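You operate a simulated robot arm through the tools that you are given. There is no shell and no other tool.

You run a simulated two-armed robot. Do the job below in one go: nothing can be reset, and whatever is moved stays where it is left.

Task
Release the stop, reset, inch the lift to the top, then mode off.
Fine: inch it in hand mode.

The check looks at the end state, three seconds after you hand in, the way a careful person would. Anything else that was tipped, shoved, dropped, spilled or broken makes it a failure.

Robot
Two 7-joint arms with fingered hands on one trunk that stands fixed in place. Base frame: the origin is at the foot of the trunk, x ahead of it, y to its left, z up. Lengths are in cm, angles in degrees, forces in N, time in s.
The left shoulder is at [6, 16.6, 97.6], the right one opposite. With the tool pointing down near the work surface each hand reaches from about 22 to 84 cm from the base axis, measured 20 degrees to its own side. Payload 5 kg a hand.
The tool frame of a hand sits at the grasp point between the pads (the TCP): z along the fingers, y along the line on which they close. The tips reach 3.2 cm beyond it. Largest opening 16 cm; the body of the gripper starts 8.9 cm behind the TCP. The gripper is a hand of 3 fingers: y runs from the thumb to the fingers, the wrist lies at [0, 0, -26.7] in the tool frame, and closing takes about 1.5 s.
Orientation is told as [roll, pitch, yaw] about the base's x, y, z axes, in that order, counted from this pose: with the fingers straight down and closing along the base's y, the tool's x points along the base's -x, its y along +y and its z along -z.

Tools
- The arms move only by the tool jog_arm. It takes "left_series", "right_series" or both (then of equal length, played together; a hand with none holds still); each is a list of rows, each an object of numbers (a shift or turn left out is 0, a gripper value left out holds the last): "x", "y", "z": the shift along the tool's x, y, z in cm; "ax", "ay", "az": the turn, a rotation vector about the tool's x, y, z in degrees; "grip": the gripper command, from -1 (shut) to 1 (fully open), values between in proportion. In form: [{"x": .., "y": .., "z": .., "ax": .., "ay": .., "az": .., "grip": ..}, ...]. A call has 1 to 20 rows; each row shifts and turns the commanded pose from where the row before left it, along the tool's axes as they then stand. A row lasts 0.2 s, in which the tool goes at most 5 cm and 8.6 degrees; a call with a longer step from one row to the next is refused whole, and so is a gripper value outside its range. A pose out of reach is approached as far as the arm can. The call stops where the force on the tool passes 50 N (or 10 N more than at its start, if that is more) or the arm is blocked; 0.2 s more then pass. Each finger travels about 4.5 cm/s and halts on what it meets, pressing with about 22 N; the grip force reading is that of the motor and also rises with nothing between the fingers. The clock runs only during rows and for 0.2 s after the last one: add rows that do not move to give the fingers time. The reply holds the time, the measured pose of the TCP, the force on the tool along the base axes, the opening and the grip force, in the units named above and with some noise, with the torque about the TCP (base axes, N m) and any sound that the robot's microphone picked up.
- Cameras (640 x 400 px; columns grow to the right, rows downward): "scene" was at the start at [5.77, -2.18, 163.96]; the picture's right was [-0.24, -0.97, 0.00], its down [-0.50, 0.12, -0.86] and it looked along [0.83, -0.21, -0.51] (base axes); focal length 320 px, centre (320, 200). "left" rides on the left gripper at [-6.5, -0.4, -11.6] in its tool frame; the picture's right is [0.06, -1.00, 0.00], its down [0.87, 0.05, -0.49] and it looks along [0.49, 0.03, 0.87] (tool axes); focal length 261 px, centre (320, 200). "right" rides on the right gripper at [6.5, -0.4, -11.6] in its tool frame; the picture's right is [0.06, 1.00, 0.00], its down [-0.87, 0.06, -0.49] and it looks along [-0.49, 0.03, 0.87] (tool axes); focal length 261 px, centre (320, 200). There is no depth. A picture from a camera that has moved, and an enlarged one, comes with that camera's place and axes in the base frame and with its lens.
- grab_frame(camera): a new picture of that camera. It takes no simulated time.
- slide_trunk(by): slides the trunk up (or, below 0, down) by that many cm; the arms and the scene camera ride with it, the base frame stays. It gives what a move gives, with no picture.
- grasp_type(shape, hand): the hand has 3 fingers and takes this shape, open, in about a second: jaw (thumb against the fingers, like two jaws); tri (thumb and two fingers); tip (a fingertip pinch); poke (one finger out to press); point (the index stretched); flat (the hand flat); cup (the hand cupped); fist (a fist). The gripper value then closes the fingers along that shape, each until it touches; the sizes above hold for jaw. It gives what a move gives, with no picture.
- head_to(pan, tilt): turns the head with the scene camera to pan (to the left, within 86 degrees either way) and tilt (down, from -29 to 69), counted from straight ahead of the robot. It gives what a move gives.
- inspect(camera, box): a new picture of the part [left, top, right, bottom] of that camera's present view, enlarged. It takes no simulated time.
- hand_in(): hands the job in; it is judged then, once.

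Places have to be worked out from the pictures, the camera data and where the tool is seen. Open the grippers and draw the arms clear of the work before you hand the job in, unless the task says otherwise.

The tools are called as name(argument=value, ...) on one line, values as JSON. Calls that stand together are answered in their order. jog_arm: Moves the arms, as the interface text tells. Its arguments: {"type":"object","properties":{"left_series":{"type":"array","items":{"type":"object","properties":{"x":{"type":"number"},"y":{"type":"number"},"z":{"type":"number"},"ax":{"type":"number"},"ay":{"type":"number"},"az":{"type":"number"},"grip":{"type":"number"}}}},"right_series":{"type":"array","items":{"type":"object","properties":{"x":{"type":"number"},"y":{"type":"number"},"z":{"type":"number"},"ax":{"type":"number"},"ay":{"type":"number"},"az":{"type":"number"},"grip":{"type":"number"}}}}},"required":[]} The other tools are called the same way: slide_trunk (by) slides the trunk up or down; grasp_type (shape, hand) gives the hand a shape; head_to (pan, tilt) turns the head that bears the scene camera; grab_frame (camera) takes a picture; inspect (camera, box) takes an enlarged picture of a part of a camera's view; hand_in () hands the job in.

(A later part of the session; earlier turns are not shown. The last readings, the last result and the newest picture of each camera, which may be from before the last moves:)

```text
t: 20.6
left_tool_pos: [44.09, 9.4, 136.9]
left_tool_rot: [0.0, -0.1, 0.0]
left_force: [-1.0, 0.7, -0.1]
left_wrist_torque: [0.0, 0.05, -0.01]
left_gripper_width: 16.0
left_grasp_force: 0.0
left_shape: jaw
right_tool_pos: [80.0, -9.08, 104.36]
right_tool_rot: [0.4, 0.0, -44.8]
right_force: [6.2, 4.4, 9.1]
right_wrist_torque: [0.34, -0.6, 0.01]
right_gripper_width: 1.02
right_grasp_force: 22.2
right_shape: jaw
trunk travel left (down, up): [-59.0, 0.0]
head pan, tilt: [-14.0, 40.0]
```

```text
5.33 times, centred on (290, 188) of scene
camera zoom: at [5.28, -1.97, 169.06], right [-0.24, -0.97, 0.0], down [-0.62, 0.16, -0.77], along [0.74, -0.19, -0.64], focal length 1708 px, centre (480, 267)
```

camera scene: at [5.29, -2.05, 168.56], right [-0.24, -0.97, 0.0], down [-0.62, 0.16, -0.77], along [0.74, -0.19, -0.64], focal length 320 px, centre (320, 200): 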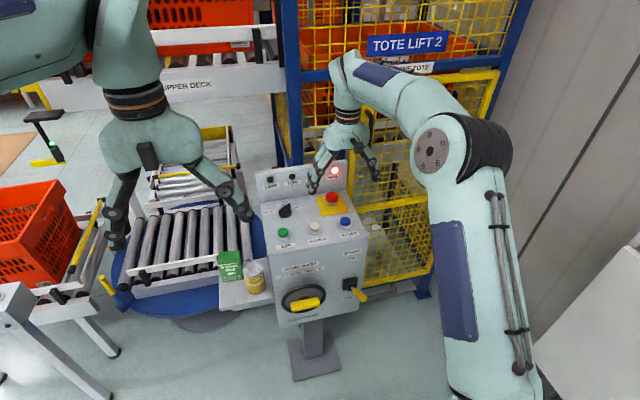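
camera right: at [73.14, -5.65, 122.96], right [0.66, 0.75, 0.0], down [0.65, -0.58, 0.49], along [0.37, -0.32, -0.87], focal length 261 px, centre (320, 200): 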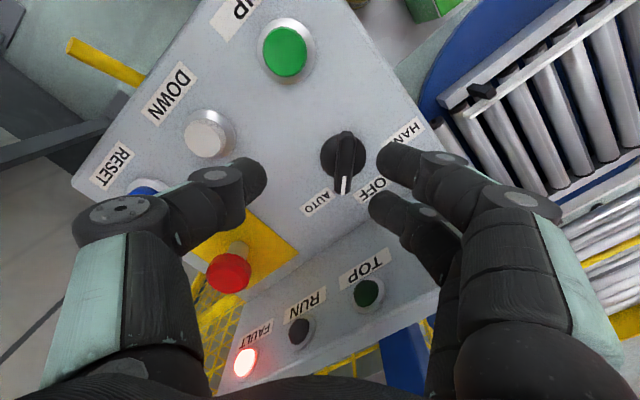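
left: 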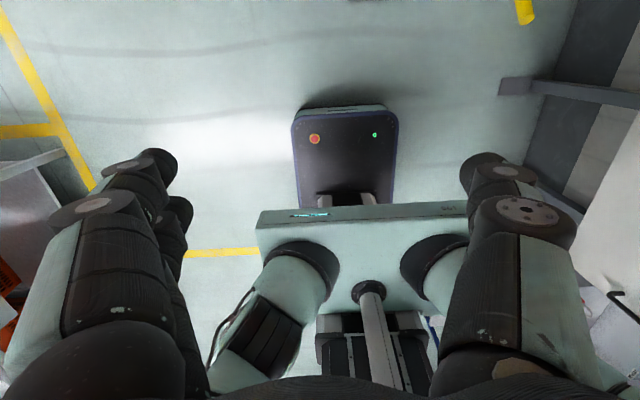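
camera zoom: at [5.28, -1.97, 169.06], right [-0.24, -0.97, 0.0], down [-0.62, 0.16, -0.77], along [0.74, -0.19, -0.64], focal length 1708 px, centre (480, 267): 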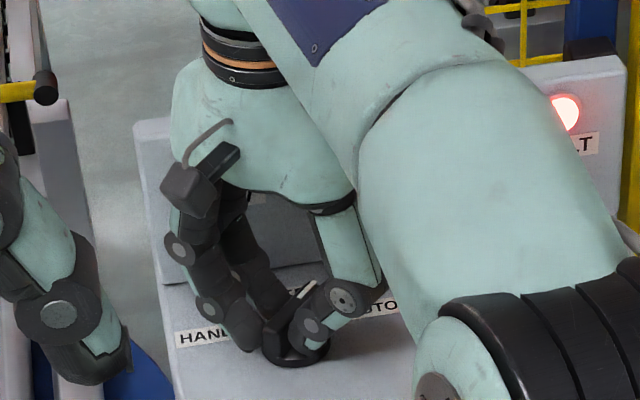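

The bar is gripped (22 N), with a 9 N upward push on the tips. I'll lift 0.2 cm and start turning counter-clockwise (-az) in co-rotating steps toward OFF/HAND.

jog_arm(right_series=[{"z": -0.2}, {"az": -8, "x": -0.02, "y": -0.054}, {"az": -8, "x": -0.02, "y": -0.054}, {"az": -8, "x": -0.02, "y": -0.054}, {"az": -8, "x": -0.02, "y": -0.054}, {"az": -8, "x": -0.02, "y": -0.054}, {"az": -5}, {}])

inspect(camera="right", box=[200, 110, 440, 260])

```text
t: 22.4
left_tool_pos: [44.02, 9.35, 136.91]
left_tool_rot: [0.0, 0.0, 0.0]
left_force: [0.2, 0.2, 0.6]
left_wrist_torque: [0.02, -0.01, 0.02]
left_gripper_width: 15.99
left_grasp_force: 0.1
left_shape: jaw
right_tool_pos: [79.97, -9.42, 104.33]
right_tool_rot: [0.1, 0.1, 0.2]
right_force: [-5.1, -6.9, -5.2]
right_wrist_torque: [-0.12, 0.07, -0.03]
right_gripper_width: 0.95
right_grasp_force: 22.5
right_shape: jaw
trunk travel left (down, up): [-59.0, 0.0]
head pan, tilt: [-14.0, 40.0]
```

```text
2.67 times, centred on (320, 185) of right
camera zoom: at [73.39, -9.93, 115.97], right [-0.06, 1.0, 0.0], down [0.87, 0.06, 0.49], along [0.49, 0.03, -0.87], focal length 695 px, centre (320, 240)
```

zoom: 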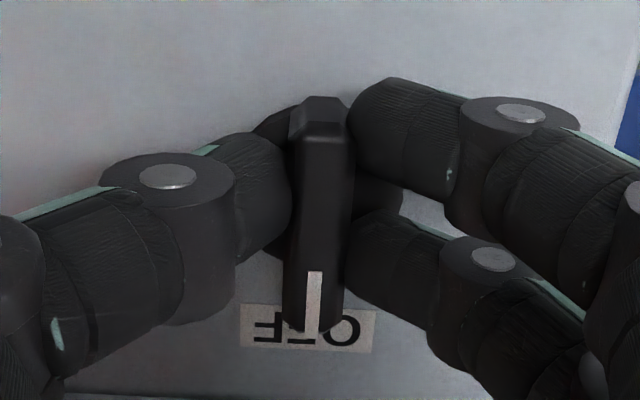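

The knob followed and now points at OFF. I'll continue another 45° counter-clockwise to HAND.

jog_arm(right_series=[{"az": -8, "x": -0.02, "y": -0.054}, {"az": -8, "x": -0.02, "y": -0.054}, {"az": -8, "x": -0.02, "y": -0.054}, {"az": -8, "x": -0.02, "y": -0.054}, {"az": -8, "x": -0.02, "y": -0.054}, {"az": -5}, {}])

inspect(camera="right", box=[200, 110, 440, 260])

```text
t: 24.0
left_tool_pos: [44.11, 9.2, 136.98]
left_tool_rot: [0.1, 0.0, 0.0]
left_force: [0.4, 0.5, -0.8]
left_wrist_torque: [-0.01, -0.01, 0.0]
left_gripper_width: 15.98
left_grasp_force: 0.1
left_shape: jaw
right_tool_pos: [80.03, -9.89, 104.4]
right_tool_rot: [0.0, -0.2, 45.2]
right_force: [-6.8, -22.3, -9.1]
right_wrist_torque: [-0.48, 0.09, -0.12]
right_gripper_width: 0.9
right_grasp_force: 22.5
right_shape: jaw
trunk travel left (down, up): [-59.0, 0.0]
head pan, tilt: [-14.0, 40.0]
```

```text
2.67 times, centred on (320, 185) of right
camera zoom: at [75.71, -14.81, 115.99], right [-0.75, 0.66, 0.0], down [0.57, 0.65, 0.49], along [0.33, 0.37, -0.87], focal length 695 px, centre (320, 240)
```

zoom: 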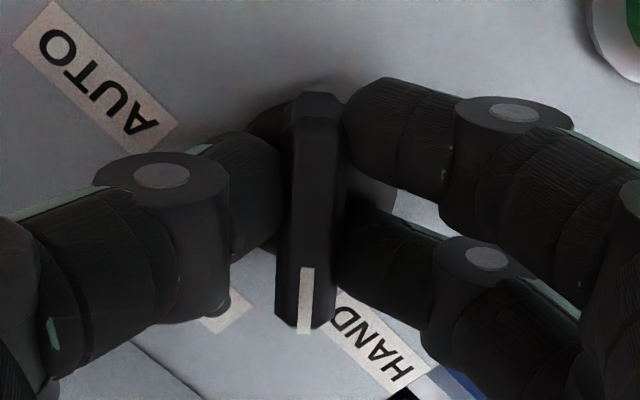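

The bar is now at the mirror position beside HAND. I'll open the fingers and see whether it stays there.

jog_arm(right_series=[{"grip": -0.25}, {}, {}, {}, {}])

inspect(camera="right", box=[200, 110, 440, 260])

inspect(camera="scene", box=[240, 140, 400, 240])

```text
t: 25.2
left_tool_pos: [44.13, 9.3, 136.95]
left_tool_rot: [0.0, 0.0, 0.0]
left_force: [-0.4, 0.6, 0.3]
left_wrist_torque: [-0.01, 0.0, 0.01]
left_gripper_width: 16.01
left_grasp_force: 0.1
left_shape: jaw
right_tool_pos: [80.04, -9.49, 104.53]
right_tool_rot: [0.0, -0.2, 45.1]
right_force: [0.0, -0.1, 0.4]
right_wrist_torque: [-0.02, -0.01, 0.0]
right_gripper_width: 5.97
right_grasp_force: 0.0
right_shape: jaw
trunk travel left (down, up): [-59.0, 0.0]
head pan, tilt: [-14.0, 40.0]
```

```text
2.67 times, centred on (320, 185) of right
camera zoom: at [75.7, -14.48, 116.03], right [-0.75, 0.66, 0.0], down [0.57, 0.65, 0.49], along [0.33, 0.37, -0.87], focal length 695 px, centre (320, 240)
```

zoom: 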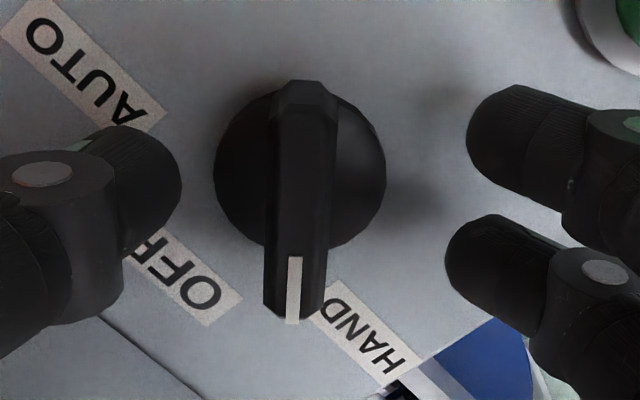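

```text
4.00 times, centred on (320, 190) of scene
camera zoom: at [5.3, -2.05, 169.05], right [-0.24, -0.97, 0.0], down [-0.62, 0.16, -0.77], along [0.74, -0.19, -0.64], focal length 1281 px, centre (320, 240)
```

zoom: 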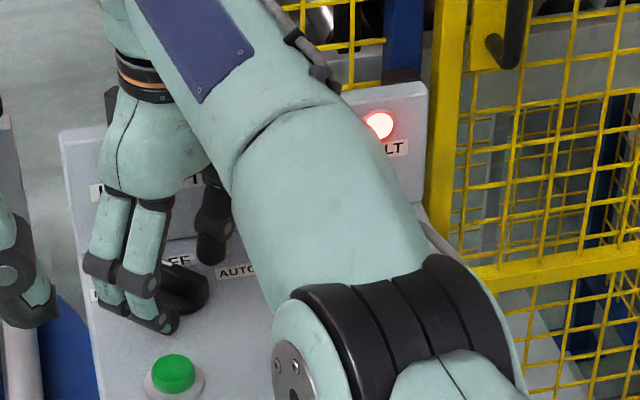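

The knob sits cleanly at HAND. I'll back the hand up and away, rotate it to yaw 0, and move toward RESET at a safe height.

jog_arm(right_series=[{"z": -1.5}, {"z": -1.5, "x": 0.2, "y": 0.2}, {"z": -2, "x": 0.5, "y": 0.5}, {"z": -2, "x": 1.0, "y": 1.0}, {"z": -2, "x": 1.5, "y": 1.5}, {"az": 8}, {"az": 8}, {"az": 8}, {"az": 8}, {"az": 8}, {"az": 5.2}, {"x": 2.5, "y": -4}, {"x": 2.5, "y": -4}, {"x": 2.5, "y": -4}, {}])

grasp_type(hand="right", shape="poke")

grab_frame(camera="right")

grab_frame(camera="scene")

```text
t: 28.4
left_tool_pos: [44.07, 9.58, 136.87]
left_tool_rot: [-0.1, 0.0, 0.0]
left_force: [0.2, -0.6, -0.1]
left_wrist_torque: [-0.02, 0.01, 0.0]
left_gripper_width: 16.02
left_grasp_force: 0.1
left_shape: jaw
right_tool_pos: [68.05, -21.23, 113.46]
right_tool_rot: [0.0, -0.1, 0.1]
right_force: [0.1, -0.3, -0.8]
right_wrist_torque: [-0.04, 0.0, -0.03]
right_gripper_width: 6.0
right_grasp_force: 0.0
right_shape: jaw
right hand out of reach, approached as far as the arm can: row 1
trunk travel left (down, up): [-59.0, 0.0]
head pan, tilt: [-14.0, 40.0]
```

```text
t: 29.3
left_tool_pos: [44.05, 9.38, 136.86]
left_tool_rot: [0.0, -0.1, 0.0]
left_force: [0.0, 0.1, 0.6]
left_wrist_torque: [0.01, 0.03, -0.02]
left_gripper_width: 15.98
left_grasp_force: 0.0
left_shape: jaw
right_tool_pos: [67.93, -21.4, 113.58]
right_tool_rot: [0.2, -0.1, -0.1]
right_force: [0.2, 0.3, -0.3]
right_wrist_torque: [-0.03, 0.0, 0.03]
right_gripper_width: 0.02
right_grasp_force: 0.0
right_shape: poke
trunk travel left (down, up): [-59.0, 0.0]
head pan, tilt: [-14.0, 40.0]
```

```text
taken
camera right: at [61.37, -21.81, 125.08], right [-0.06, 1.0, 0.0], down [0.87, 0.05, 0.49], along [0.49, 0.03, -0.87], focal length 261 px, centre (320, 200)
```

right: 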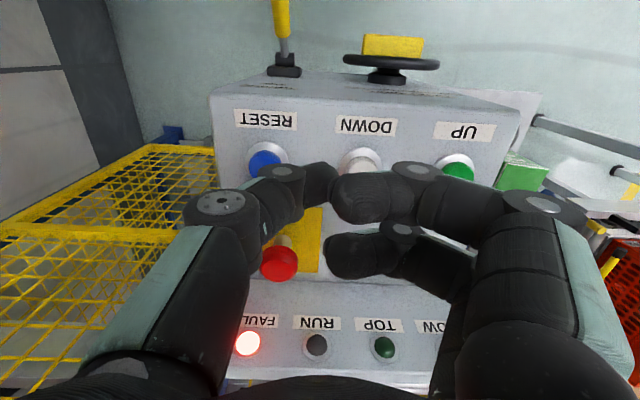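

```text
taken
camera scene: at [5.29, -2.04, 169.05], right [-0.24, -0.97, 0.0], down [-0.62, 0.16, -0.77], along [0.74, -0.19, -0.64], focal length 320 px, centre (320, 200)
```

scene: 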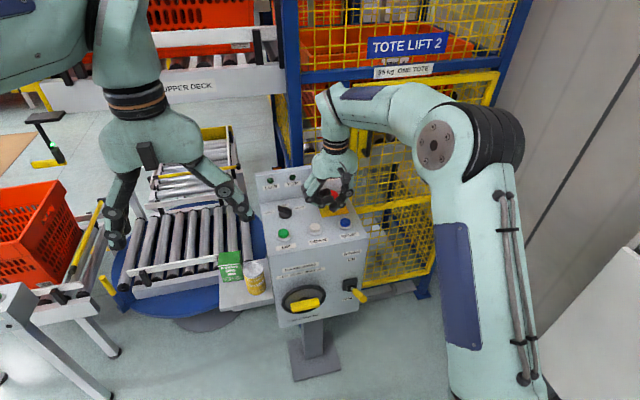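

The poke shape currently shows the fingers drawn in; I'll command the gripper open within this shape and view again before using it.

jog_arm(right_series=[{"grip": 1}, {}, {}, {}, {}])

grab_frame(camera="right")

inspect(camera="scene", box=[250, 130, 410, 230])

```text
t: 30.5
left_tool_pos: [43.9, 9.41, 136.94]
left_tool_rot: [0.1, 0.0, 0.0]
left_force: [0.0, -0.2, -0.6]
left_wrist_torque: [0.0, 0.0, 0.0]
left_gripper_width: 15.99
left_grasp_force: 0.1
left_shape: jaw
right_tool_pos: [67.95, -21.37, 113.51]
right_tool_rot: [0.2, -0.2, -0.1]
right_force: [-0.8, 0.3, 0.0]
right_wrist_torque: [0.0, -0.01, -0.01]
right_gripper_width: 0.0
right_grasp_force: 0.0
right_shape: poke
trunk travel left (down, up): [-59.0, 0.0]
head pan, tilt: [-14.0, 40.0]
```

```text
taken
camera right: at [61.36, -21.82, 125.08], right [-0.06, 1.0, 0.0], down [0.87, 0.05, 0.49], along [0.49, 0.03, -0.87], focal length 261 px, centre (320, 200)
```

right: 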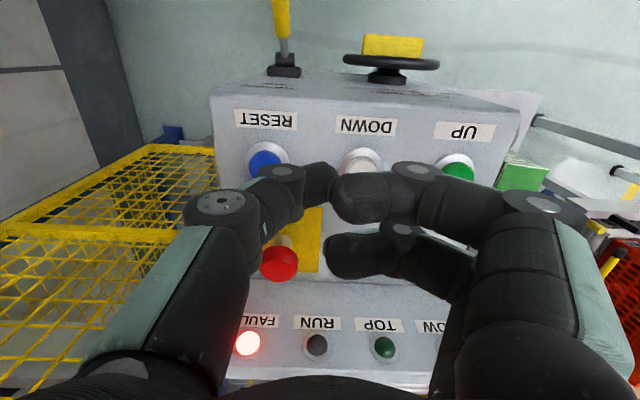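

```text
4.00 times, centred on (330, 180) of scene
camera zoom: at [5.29, -2.05, 169.05], right [-0.24, -0.97, 0.0], down [-0.62, 0.16, -0.77], along [0.74, -0.19, -0.64], focal length 1281 px, centre (280, 280)
```

zoom: 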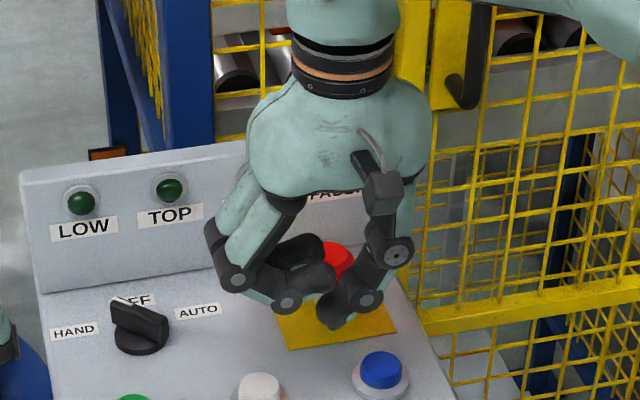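

In this shape the thumb tip is the poking point, about 3.2 cm below the TCP on its axis, with the other fingers curled well above. RESET triangulates to about (71.0,-26.6), top near z≈102; I'll position the tip about 2 cm above it and check.

jog_arm(right_series=[{"x": -1.02, "y": -1.75, "z": 2.0}, {"x": -1.02, "y": -1.75, "z": 2.0}, {"x": -1.02, "y": -1.75, "z": 2.0}, {}])

grab_frame(camera="right")

inspect(camera="scene", box=[290, 170, 390, 232])

```text
t: 31.5
left_tool_pos: [43.94, 9.43, 136.99]
left_tool_rot: [-0.1, 0.0, 0.1]
left_force: [0.2, 0.1, -0.7]
left_wrist_torque: [-0.02, 0.0, 0.02]
left_gripper_width: 16.0
left_grasp_force: 0.1
left_shape: jaw
right_tool_pos: [70.65, -26.62, 107.52]
right_tool_rot: [0.1, -0.2, 0.0]
right_force: [-0.2, 0.2, 0.3]
right_wrist_torque: [0.0, -0.03, 0.0]
right_gripper_width: 0.0
right_grasp_force: 0.0
right_shape: poke
trunk travel left (down, up): [-59.0, 0.0]
head pan, tilt: [-14.0, 40.0]
```

```text
taken
camera right: at [64.26, -27.03, 119.04], right [-0.06, 1.0, 0.0], down [0.87, 0.05, 0.49], along [0.49, 0.03, -0.87], focal length 261 px, centre (320, 200)
```

right: 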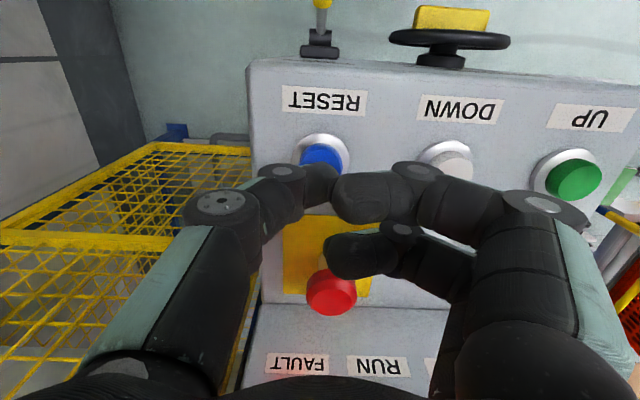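

```text
6.40 times, centred on (340, 201) of scene
camera zoom: at [5.22, -1.99, 169.05], right [-0.24, -0.97, 0.0], down [-0.62, 0.16, -0.77], along [0.74, -0.19, -0.64], focal length 2049 px, centre (192, 194)
```

zoom: 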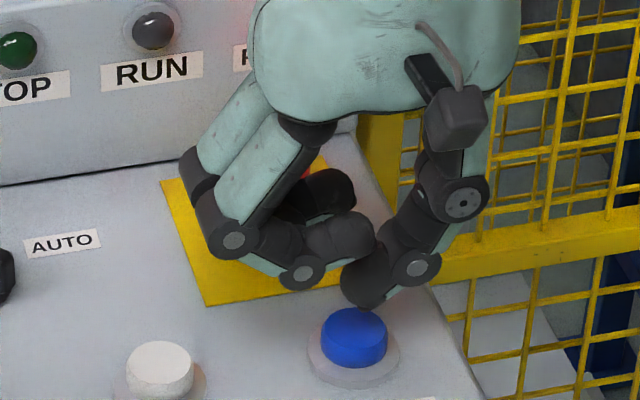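

From the near-vertical views RESET sits at about (71.3,-26.5), so I'm about 0.6 cm short in x. I'll correct that and press down gradually, watching the force.

jog_arm(right_series=[{"x": -0.65, "y": 0.12}, {"z": 1.0}, {"z": 0.8}, {"z": 0.4}, {"z": 0.3}])

inspect(camera="scene", box=[290, 170, 390, 232])

```text
t: 32.7
left_tool_pos: [44.07, 9.4, 136.95]
left_tool_rot: [0.1, -0.1, 0.0]
left_force: [0.6, -0.1, -0.1]
left_wrist_torque: [0.02, 0.02, 0.0]
left_gripper_width: 16.01
left_grasp_force: 0.0
left_shape: jaw
right_tool_pos: [71.52, -26.52, 104.98]
right_tool_rot: [0.0, -0.2, -0.1]
right_force: [-0.8, -0.2, 2.8]
right_wrist_torque: [-0.01, 0.02, 0.01]
right_gripper_width: 0.0
right_grasp_force: 0.1
right_shape: poke
trunk travel left (down, up): [-59.0, 0.0]
head pan, tilt: [-14.0, 40.0]
```

```text
6.40 times, centred on (340, 201) of scene
camera zoom: at [5.25, -2.04, 169.06], right [-0.24, -0.97, 0.0], down [-0.62, 0.16, -0.77], along [0.74, -0.19, -0.64], focal length 2049 px, centre (192, 194)
```

zoom: 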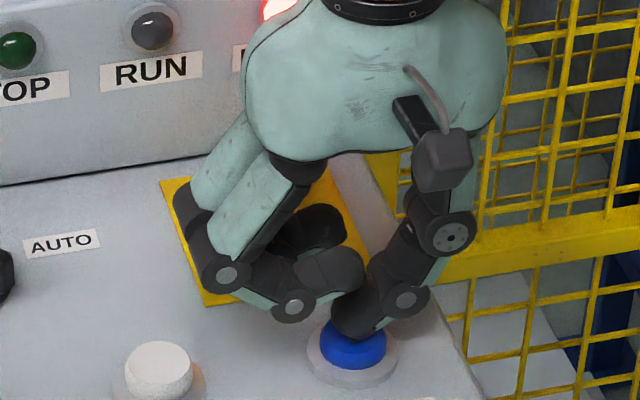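

The tip is on the button's centre with about 3 N. I'll press further in small steps, hold briefly, and read the force and lamp.

jog_arm(right_series=[{"z": 0.25}, {"z": 0.25}, {}, {}])

inspect(camera="scene", box=[260, 160, 390, 240])

```text
t: 33.7
left_tool_pos: [43.9, 9.47, 136.9]
left_tool_rot: [-0.1, 0.0, 0.0]
left_force: [0.3, 0.3, -0.5]
left_wrist_torque: [-0.02, -0.03, -0.01]
left_gripper_width: 15.99
left_grasp_force: 0.1
left_shape: jaw
right_tool_pos: [71.42, -26.46, 104.54]
right_tool_rot: [0.1, -0.1, -0.1]
right_force: [-0.1, -1.6, 13.3]
right_wrist_torque: [0.0, 0.04, -0.02]
right_gripper_width: 0.01
right_grasp_force: 0.0
right_shape: poke
trunk travel left (down, up): [-59.0, 0.0]
head pan, tilt: [-14.0, 40.0]
heard: click
```

```text
4.92 times, centred on (325, 200) of scene
camera zoom: at [5.17, -2.04, 169.06], right [-0.24, -0.97, 0.0], down [-0.62, 0.16, -0.77], along [0.74, -0.19, -0.64], focal length 1576 px, centre (295, 200)
```

zoom: 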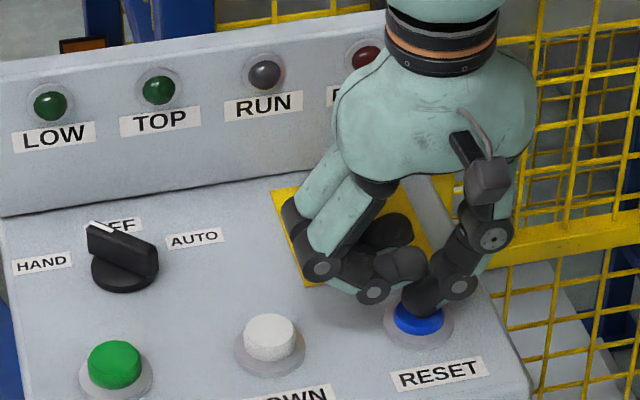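

Click heard and the FAULT lamp went out: reset done. I'll lift off and carry the poking tip over to UP near (71.3,-7.7), staying 3 cm above DOWN.

jog_arm(right_series=[{"z": -2}, {"z": -2}, {"y": 4.7}, {"y": 4.7}, {"y": 4.7}, {"y": 4.6}, {}])

grab_frame(camera="right")

inspect(camera="scene", box=[240, 160, 370, 240])

```text
t: 35.3
left_tool_pos: [44.12, 9.15, 136.89]
left_tool_rot: [0.0, 0.0, -0.1]
left_force: [-0.3, -0.3, -0.2]
left_wrist_torque: [0.03, 0.02, -0.03]
left_gripper_width: 16.0
left_grasp_force: 0.0
left_shape: jaw
right_tool_pos: [71.55, -7.99, 108.47]
right_tool_rot: [0.0, -0.1, -0.2]
right_force: [0.0, -0.2, 0.2]
right_wrist_torque: [0.04, 0.01, 0.0]
right_gripper_width: 0.0
right_grasp_force: 0.1
right_shape: poke
trunk travel left (down, up): [-59.0, 0.0]
head pan, tilt: [-14.0, 40.0]
```

```text
taken
camera right: at [64.99, -8.31, 120.02], right [-0.06, 1.0, 0.0], down [0.87, 0.05, 0.49], along [0.49, 0.03, -0.87], focal length 261 px, centre (320, 200)
```

right: 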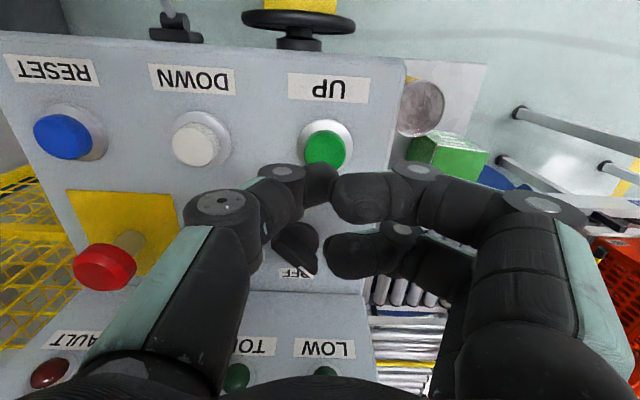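

```text
4.92 times, centred on (305, 200) of scene
camera zoom: at [5.29, -2.15, 169.05], right [-0.24, -0.97, 0.0], down [-0.62, 0.16, -0.77], along [0.74, -0.19, -0.64], focal length 1576 px, centre (394, 200)
```

zoom: 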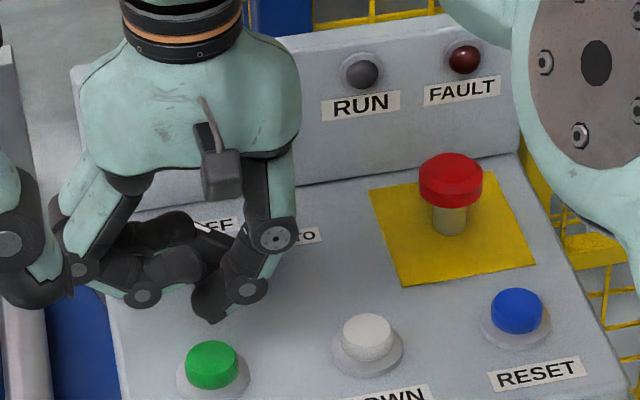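

FAULT is off and UP lies at about (71.2,-7.6). I'll align, lower onto it and press to the same depth that clicked RESET, holding briefly to see what the lift does.

jog_arm(right_series=[{"y": 0.4, "x": 0.15, "z": 1.0}, {"z": 1.2}, {"z": 0.9}, {"z": 0.3}, {}])

grab_frame(camera="right")

grab_frame(camera="scene")

```text
t: 36.5
left_tool_pos: [44.06, 9.36, 136.87]
left_tool_rot: [0.0, 0.0, 0.1]
left_force: [-0.5, 0.0, 0.4]
left_wrist_torque: [-0.01, -0.01, -0.02]
left_gripper_width: 15.99
left_grasp_force: 0.0
left_shape: jaw
right_tool_pos: [71.34, -7.2, 105.1]
right_tool_rot: [0.1, -0.2, -0.1]
right_force: [1.2, -0.1, 1.5]
right_wrist_torque: [0.0, 0.0, -0.02]
right_gripper_width: 0.0
right_grasp_force: 0.0
right_shape: poke
trunk travel left (down, up): [-59.0, 0.0]
head pan, tilt: [-14.0, 40.0]
```

```text
taken
camera right: at [64.8, -7.77, 116.63], right [-0.06, 1.0, 0.0], down [0.87, 0.05, 0.49], along [0.49, 0.03, -0.87], focal length 261 px, centre (320, 200)
```

right: 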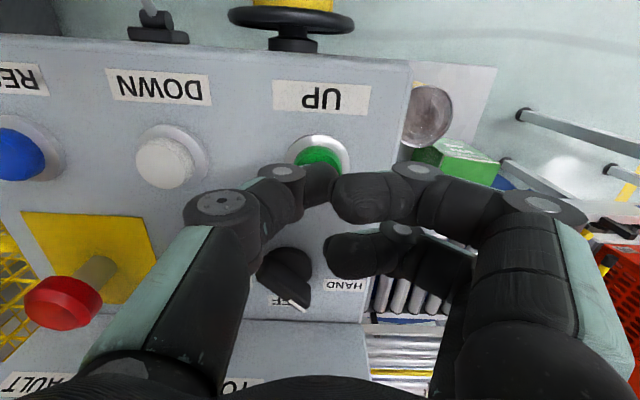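

```text
taken
camera scene: at [5.28, -2.05, 169.05], right [-0.24, -0.97, 0.0], down [-0.62, 0.16, -0.77], along [0.74, -0.19, -0.64], focal length 320 px, centre (320, 200)
```

scene: 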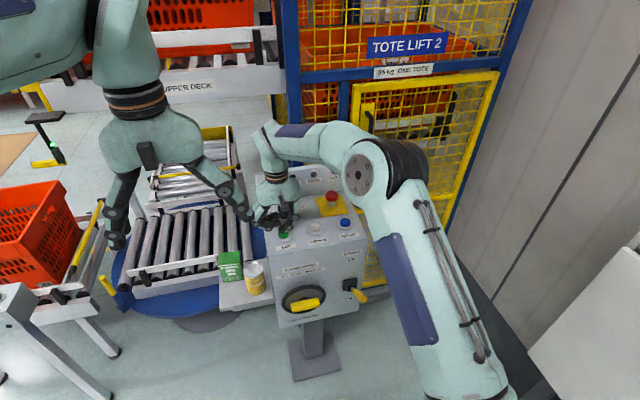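

The tip rests on the green button (1.5 N). I'll tilt the head up so lift and console are both visible, then press and hold for a moment.

head_to(pan=-16, tilt=24)

grab_frame(camera="scene")

jog_arm(right_series=[{"z": 0.3}, {"z": 0.3}, {}, {}])

grab_frame(camera="scene")

```text
t: 37.3
left_tool_pos: [44.0, 9.41, 136.94]
left_tool_rot: [0.0, 0.0, 0.0]
left_force: [-0.3, 0.1, 0.1]
left_wrist_torque: [-0.03, 0.02, -0.01]
left_gripper_width: 15.97
left_grasp_force: 0.1
left_shape: jaw
right_tool_pos: [71.26, -7.37, 105.04]
right_tool_rot: [0.1, -0.1, -0.1]
right_force: [1.0, -0.7, 2.4]
right_wrist_torque: [0.0, 0.0, 0.0]
right_gripper_width: 0.03
right_grasp_force: 0.1
right_shape: poke
trunk travel left (down, up): [-59.0, 0.0]
head pan, tilt: [-16.0, 24.0]
```

```text
taken
camera scene: at [5.91, -2.53, 171.54], right [-0.28, -0.96, 0.0], down [-0.39, 0.11, -0.91], along [0.88, -0.25, -0.41], focal length 320 px, centre (320, 200)
```

scene: 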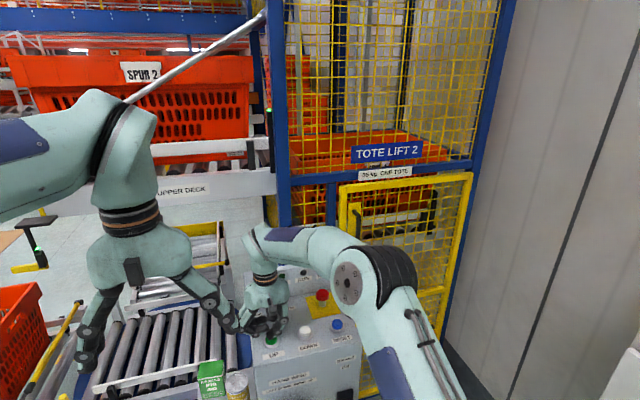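

```text
t: 38.3
left_tool_pos: [43.99, 9.37, 137.03]
left_tool_rot: [0.1, -0.1, -0.1]
left_force: [0.3, 0.6, -0.2]
left_wrist_torque: [0.0, -0.01, -0.03]
left_gripper_width: 16.01
left_grasp_force: 0.0
left_shape: jaw
right_tool_pos: [71.37, -7.47, 104.58]
right_tool_rot: [0.1, -0.1, -0.1]
right_force: [-1.3, -1.0, 10.5]
right_wrist_torque: [0.01, 0.01, 0.02]
right_gripper_width: 0.0
right_grasp_force: 0.1
right_shape: poke
trunk travel left (down, up): [-59.0, 0.0]
head pan, tilt: [-16.0, 24.0]
heard: click
```

```text
taken
camera scene: at [5.81, -2.54, 171.55], right [-0.28, -0.96, 0.0], down [-0.39, 0.11, -0.91], along [0.88, -0.25, -0.41], focal length 320 px, centre (320, 200)
```

scene: 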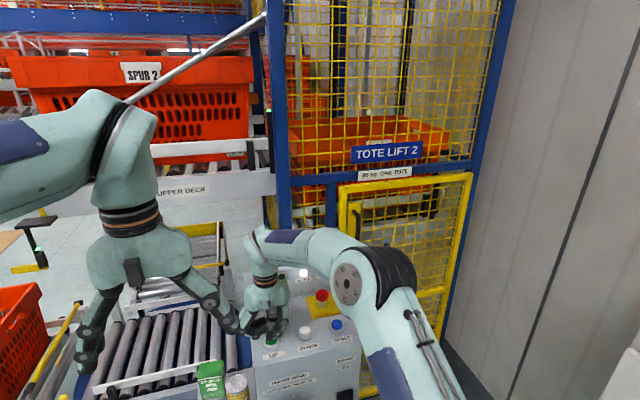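

Click: RUN lit and the tote carriage has risen visibly. Checking which lamps I can see from here before continuing to hold.

inspect(camera="scene", box=[240, 240, 360, 315])

grab_frame(camera="right")

inspect(camera="scene", box=[250, 40, 490, 190])

```text
5.33 times, centred on (300, 278) of scene
camera zoom: at [5.81, -2.54, 171.55], right [-0.28, -0.96, 0.0], down [-0.39, 0.11, -0.91], along [0.88, -0.25, -0.41], focal length 1708 px, centre (427, -213)
```

zoom: 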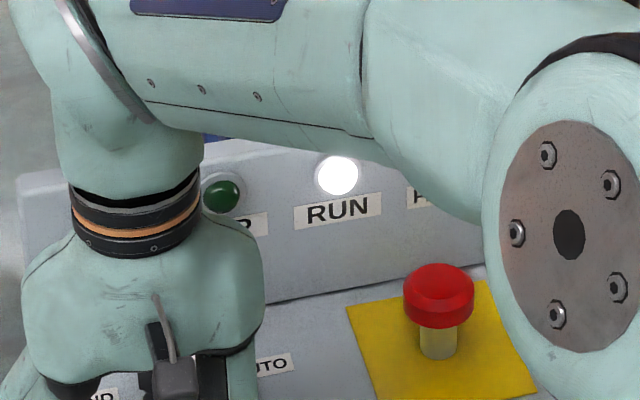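

```text
taken
camera right: at [64.78, -7.81, 116.11], right [-0.06, 1.0, 0.0], down [0.87, 0.05, 0.49], along [0.49, 0.03, -0.87], focal length 261 px, centre (320, 200)
```

right: 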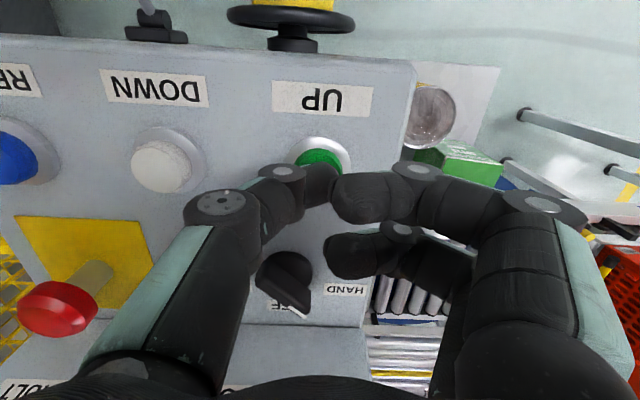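

```text
2.67 times, centred on (370, 115) of scene
camera zoom: at [5.81, -2.54, 171.55], right [-0.28, -0.96, 0.0], down [-0.39, 0.11, -0.91], along [0.88, -0.25, -0.41], focal length 854 px, centre (187, 427)
```

zoom: 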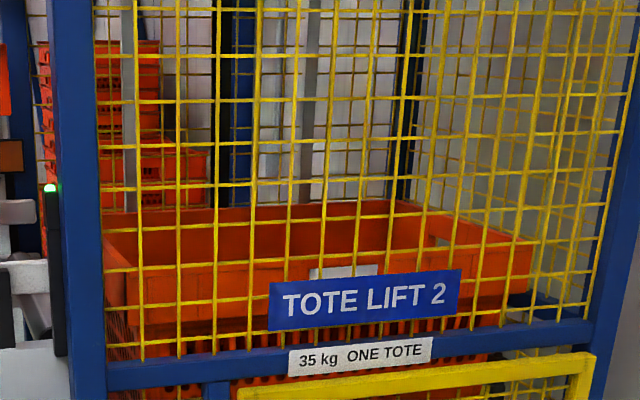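

TOP's lamp is visible (still dark), RUN is lit, and the carriage rises only while UP is held. I'll hold in short steps and check TOP each time.

jog_arm(right_series=[{}, {}])

grab_frame(camera="scene")

inspect(camera="scene", box=[240, 240, 360, 315])

```text
t: 38.9
left_tool_pos: [43.92, 9.48, 136.84]
left_tool_rot: [0.0, -0.1, 0.1]
left_force: [0.7, 0.5, -0.1]
left_wrist_torque: [-0.02, 0.02, -0.01]
left_gripper_width: 15.98
left_grasp_force: 0.0
left_shape: jaw
right_tool_pos: [71.41, -7.48, 104.54]
right_tool_rot: [0.0, -0.3, 0.0]
right_force: [1.0, -1.6, 13.4]
right_wrist_torque: [0.04, 0.0, 0.02]
right_gripper_width: 0.0
right_grasp_force: 0.1
right_shape: poke
trunk travel left (down, up): [-59.0, 0.0]
head pan, tilt: [-16.0, 24.0]
```

```text
taken
camera scene: at [5.81, -2.54, 171.55], right [-0.28, -0.96, 0.0], down [-0.39, 0.11, -0.91], along [0.88, -0.25, -0.41], focal length 320 px, centre (320, 200)
```

scene: 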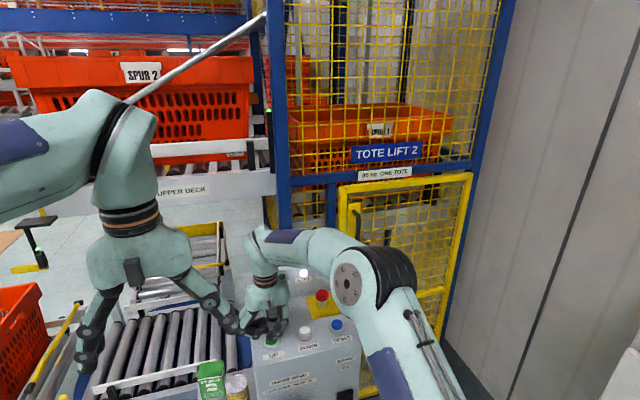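

```text
5.33 times, centred on (300, 278) of scene
camera zoom: at [5.81, -2.54, 171.55], right [-0.28, -0.96, 0.0], down [-0.39, 0.11, -0.91], along [0.88, -0.25, -0.41], focal length 1708 px, centre (427, -213)
```

zoom: 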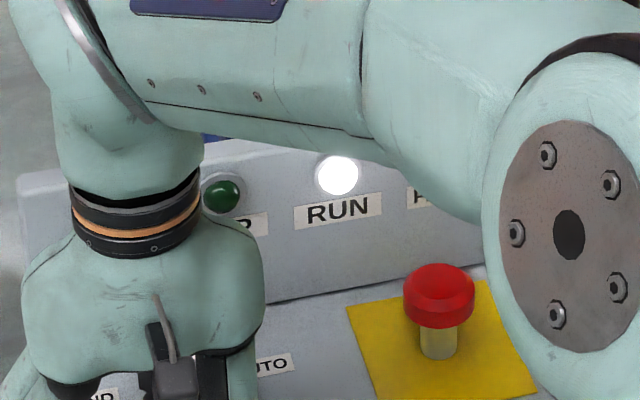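

The tote has risen further (its SPUR label shows now) and TOP is still dark with RUN lit. Holding another short step.

jog_arm(right_series=[{}, {}])

grab_frame(camera="scene")

inspect(camera="scene", box=[240, 240, 360, 315])

```text
t: 39.5
left_tool_pos: [43.79, 9.29, 136.93]
left_tool_rot: [0.0, 0.0, -0.1]
left_force: [-0.4, 0.2, 0.0]
left_wrist_torque: [-0.04, -0.02, -0.01]
left_gripper_width: 15.98
left_grasp_force: 0.1
left_shape: jaw
right_tool_pos: [71.31, -7.4, 104.6]
right_tool_rot: [0.1, -0.2, -0.1]
right_force: [2.1, -1.5, 14.4]
right_wrist_torque: [0.03, -0.04, -0.01]
right_gripper_width: 0.0
right_grasp_force: 0.1
right_shape: poke
trunk travel left (down, up): [-59.0, 0.0]
head pan, tilt: [-16.0, 24.0]
```

```text
taken
camera scene: at [5.81, -2.55, 171.55], right [-0.28, -0.96, 0.0], down [-0.39, 0.11, -0.91], along [0.88, -0.25, -0.41], focal length 320 px, centre (320, 200)
```

scene: 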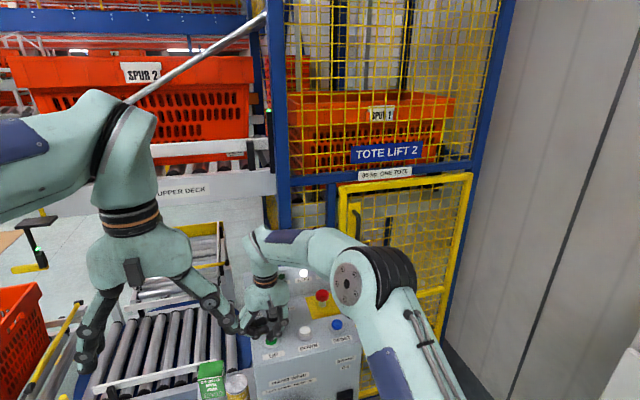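

```text
5.33 times, centred on (300, 278) of scene
camera zoom: at [5.81, -2.55, 171.55], right [-0.28, -0.96, 0.0], down [-0.39, 0.11, -0.91], along [0.88, -0.25, -0.41], focal length 1708 px, centre (427, -213)
```

zoom: 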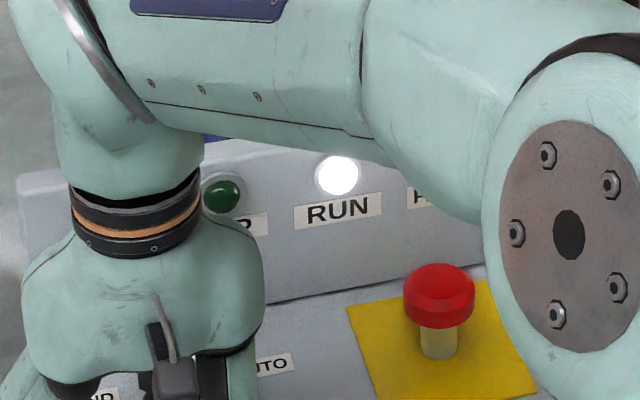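

Rising about 15 px per step, TOP still dark. Another short hold.

jog_arm(right_series=[{}, {}])

grab_frame(camera="scene")

inspect(camera="scene", box=[240, 240, 360, 315])

```text
t: 40.1
left_tool_pos: [44.0, 9.35, 136.96]
left_tool_rot: [0.0, -0.1, 0.0]
left_force: [-0.1, 0.8, -0.1]
left_wrist_torque: [0.0, -0.02, 0.0]
left_gripper_width: 15.99
left_grasp_force: 0.1
left_shape: jaw
right_tool_pos: [71.26, -7.4, 104.56]
right_tool_rot: [0.1, -0.2, -0.1]
right_force: [2.6, -1.3, 14.5]
right_wrist_torque: [0.03, -0.03, -0.03]
right_gripper_width: 0.0
right_grasp_force: 0.1
right_shape: poke
trunk travel left (down, up): [-59.0, 0.0]
head pan, tilt: [-16.0, 24.0]
```

```text
taken
camera scene: at [5.81, -2.55, 171.55], right [-0.28, -0.96, 0.0], down [-0.39, 0.11, -0.91], along [0.88, -0.25, -0.41], focal length 320 px, centre (320, 200)
```

scene: 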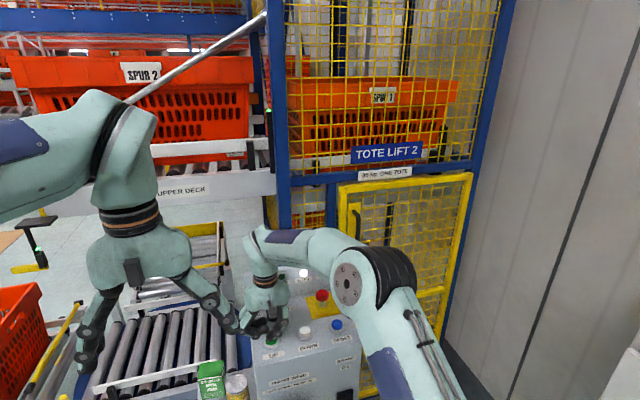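

```text
5.33 times, centred on (300, 278) of scene
camera zoom: at [5.81, -2.55, 171.55], right [-0.28, -0.96, 0.0], down [-0.39, 0.11, -0.91], along [0.88, -0.25, -0.41], focal length 1708 px, centre (427, -213)
```

zoom: 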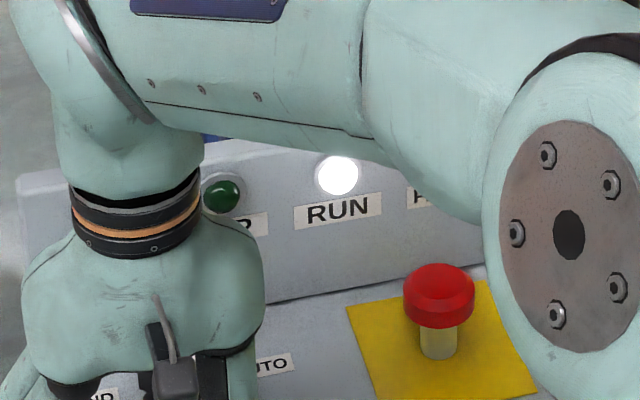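

The tote is close to upper-deck level; TOP still dark. I'll go on in the shortest holds (one row) from here.

jog_arm(right_series=[{}])

inspect(camera="scene", box=[240, 240, 360, 315])

inspect(camera="scene", box=[220, 40, 480, 202])

```text
t: 40.5
left_tool_pos: [44.0, 9.35, 136.95]
left_tool_rot: [-0.1, 0.0, 0.0]
left_force: [0.5, 0.5, 0.0]
left_wrist_torque: [0.04, -0.01, -0.02]
left_gripper_width: 15.98
left_grasp_force: 0.1
left_shape: jaw
right_tool_pos: [71.41, -7.34, 104.53]
right_tool_rot: [0.1, -0.1, -0.1]
right_force: [2.2, -1.7, 14.5]
right_wrist_torque: [0.0, -0.11, -0.02]
right_gripper_width: 0.03
right_grasp_force: 0.0
right_shape: poke
trunk travel left (down, up): [-59.0, 0.0]
head pan, tilt: [-16.0, 24.0]
```

```text
5.33 times, centred on (300, 278) of scene
camera zoom: at [5.81, -2.55, 171.55], right [-0.28, -0.96, 0.0], down [-0.39, 0.11, -0.91], along [0.88, -0.25, -0.41], focal length 1708 px, centre (427, -213)
```

zoom: 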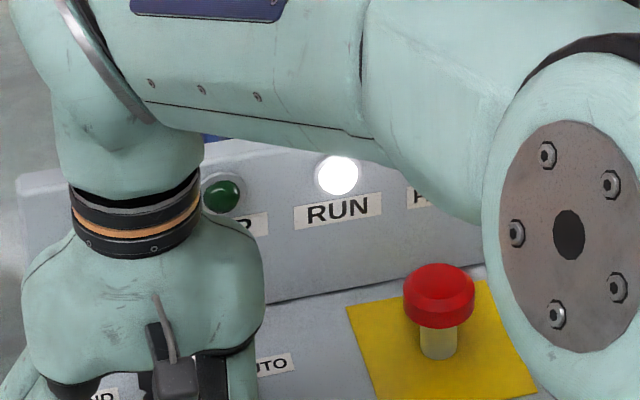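

```text
2.46 times, centred on (350, 121) of scene
camera zoom: at [5.81, -2.55, 171.55], right [-0.28, -0.96, 0.0], down [-0.39, 0.11, -0.91], along [0.88, -0.25, -0.41], focal length 788 px, centre (246, 394)
```

zoom: 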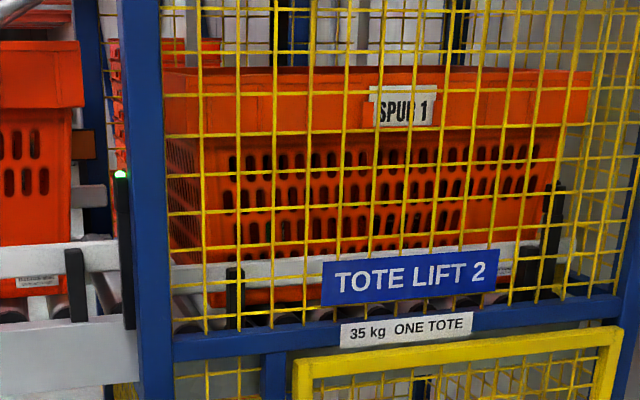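

The carriage rail is nearly in line with the upper-deck rail; TOP still dark and RUN lit. One more single-row hold.

jog_arm(right_series=[{}])

inspect(camera="scene", box=[240, 240, 360, 315])

inspect(camera="scene", box=[220, 40, 480, 202])

```text
t: 40.9
left_tool_pos: [43.87, 9.38, 136.99]
left_tool_rot: [0.1, 0.0, -0.1]
left_force: [0.0, 0.0, -0.3]
left_wrist_torque: [0.0, 0.02, -0.02]
left_gripper_width: 15.97
left_grasp_force: 0.0
left_shape: jaw
right_tool_pos: [71.32, -7.37, 104.54]
right_tool_rot: [0.2, -0.2, -0.1]
right_force: [3.5, -2.3, 15.6]
right_wrist_torque: [0.02, -0.05, 0.01]
right_gripper_width: 0.01
right_grasp_force: 0.0
right_shape: poke
trunk travel left (down, up): [-59.0, 0.0]
head pan, tilt: [-16.0, 24.0]
```

```text
5.33 times, centred on (300, 278) of scene
camera zoom: at [5.81, -2.55, 171.55], right [-0.28, -0.96, 0.0], down [-0.39, 0.11, -0.91], along [0.88, -0.25, -0.41], focal length 1708 px, centre (427, -213)
```

zoom: 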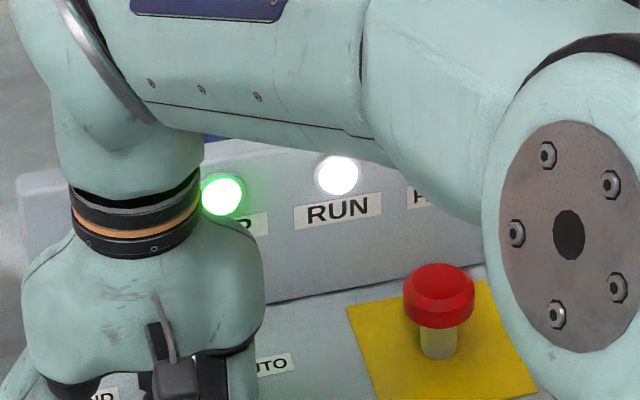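

```text
2.46 times, centred on (350, 121) of scene
camera zoom: at [5.81, -2.55, 171.55], right [-0.28, -0.96, 0.0], down [-0.39, 0.11, -0.91], along [0.88, -0.25, -0.41], focal length 788 px, centre (246, 394)
```

zoom: 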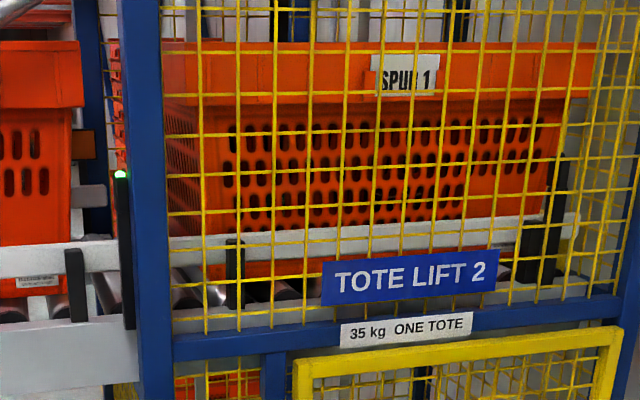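

TOP just lit (RUN still on because the button is held). I release UP immediately by lifting straight up.

jog_arm(right_series=[{"z": -4}])

grab_frame(camera="scene")

inspect(camera="scene", box=[220, 40, 480, 202])

inspect(camera="scene", box=[240, 240, 360, 315])

```text
t: 41.3
left_tool_pos: [43.91, 9.46, 136.86]
left_tool_rot: [-0.1, -0.1, 0.0]
left_force: [-0.3, 0.1, 0.3]
left_wrist_torque: [0.01, -0.04, -0.01]
left_gripper_width: 15.97
left_grasp_force: 0.1
left_shape: jaw
right_tool_pos: [71.22, -7.39, 108.34]
right_tool_rot: [0.1, 0.0, 0.1]
right_force: [-0.6, -1.0, 0.2]
right_wrist_torque: [0.02, -0.03, 0.01]
right_gripper_width: 0.0
right_grasp_force: 0.1
right_shape: poke
trunk travel left (down, up): [-59.0, 0.0]
head pan, tilt: [-16.0, 24.0]
```

```text
taken
camera scene: at [5.76, -2.53, 171.52], right [-0.28, -0.96, 0.0], down [-0.39, 0.11, -0.91], along [0.88, -0.25, -0.41], focal length 320 px, centre (320, 200)
```

scene: 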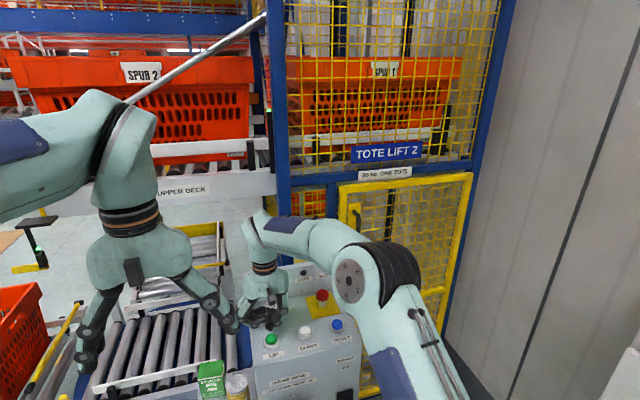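

```text
2.46 times, centred on (350, 121) of scene
camera zoom: at [5.76, -2.53, 171.52], right [-0.28, -0.96, 0.0], down [-0.39, 0.11, -0.91], along [0.88, -0.25, -0.41], focal length 788 px, centre (246, 394)
```

zoom: 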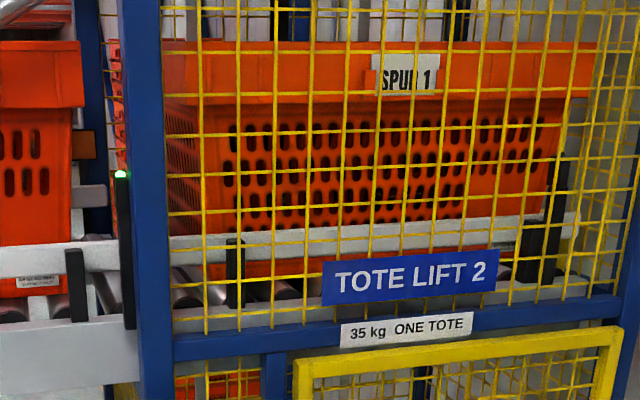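

```text
5.33 times, centred on (300, 278) of scene
camera zoom: at [5.76, -2.53, 171.52], right [-0.28, -0.96, 0.0], down [-0.39, 0.11, -0.91], along [0.88, -0.25, -0.41], focal length 1708 px, centre (427, -213)
```

zoom: 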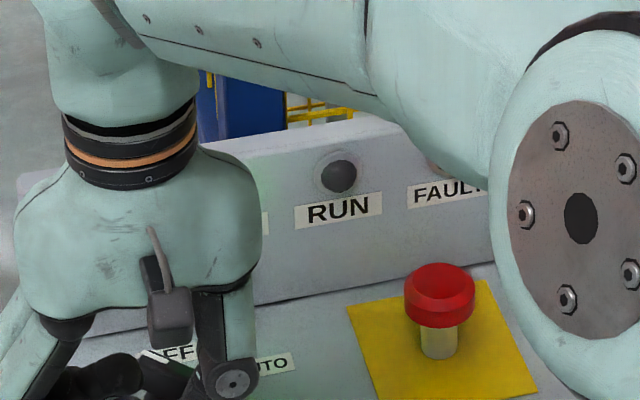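

RUN is off and the carriage stayed put. I'll draw back a little, switch to jaw and check that the TOP lamp is lit and the knob position.

jog_arm(right_series=[{"z": -2.5, "x": 0.5}, {"z": -2.5, "x": 0.5}])

grasp_type(hand="right", shape="jaw")

grab_frame(camera="right")

inspect(camera="right", box=[220, 150, 400, 330])

```text
t: 41.9
left_tool_pos: [43.97, 9.37, 136.99]
left_tool_rot: [0.0, 0.0, 0.1]
left_force: [0.0, 0.6, -0.4]
left_wrist_torque: [-0.01, 0.0, 0.0]
left_gripper_width: 15.98
left_grasp_force: 0.1
left_shape: jaw
right_tool_pos: [70.49, -7.37, 113.45]
right_tool_rot: [0.1, 0.0, 0.0]
right_force: [0.6, 0.8, 0.1]
right_wrist_torque: [-0.01, -0.04, -0.02]
right_gripper_width: 0.0
right_grasp_force: 0.0
right_shape: poke
trunk travel left (down, up): [-59.0, 0.0]
head pan, tilt: [-16.0, 24.0]
```

```text
t: 42.8
left_tool_pos: [44.14, 9.27, 136.98]
left_tool_rot: [0.0, 0.0, 0.0]
left_force: [-0.1, -0.1, 0.6]
left_wrist_torque: [0.01, 0.01, -0.01]
left_gripper_width: 15.97
left_grasp_force: 0.1
left_shape: jaw
right_tool_pos: [70.27, -7.39, 113.4]
right_tool_rot: [0.2, -0.2, 0.0]
right_force: [0.1, 0.2, 1.1]
right_wrist_torque: [0.01, 0.01, -0.02]
right_gripper_width: 15.99
right_grasp_force: 0.0
right_shape: jaw
trunk travel left (down, up): [-59.0, 0.0]
head pan, tilt: [-16.0, 24.0]
```

```text
taken
camera right: at [63.84, -7.81, 125.0], right [-0.06, 1.0, 0.0], down [0.87, 0.05, 0.49], along [0.49, 0.03, -0.87], focal length 261 px, centre (320, 200)
```

right: 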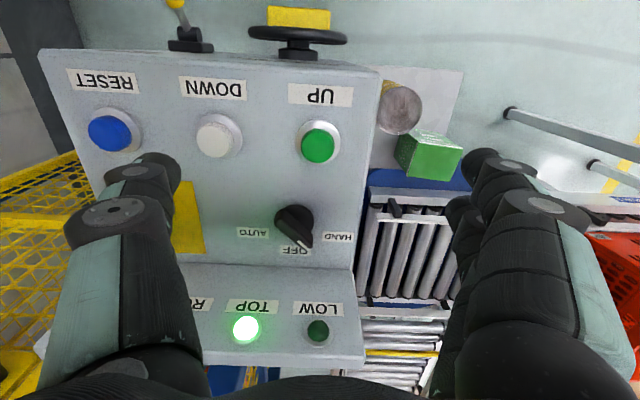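

```text
2.22 times, centred on (310, 240) of right
camera zoom: at [63.84, -7.81, 125.0], right [-0.06, 1.0, 0.0], down [0.87, 0.05, 0.49], along [0.49, 0.03, -0.87], focal length 579 px, centre (342, 111)
```

zoom: 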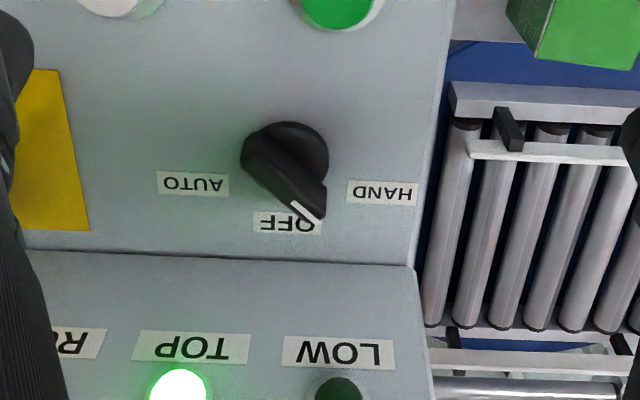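

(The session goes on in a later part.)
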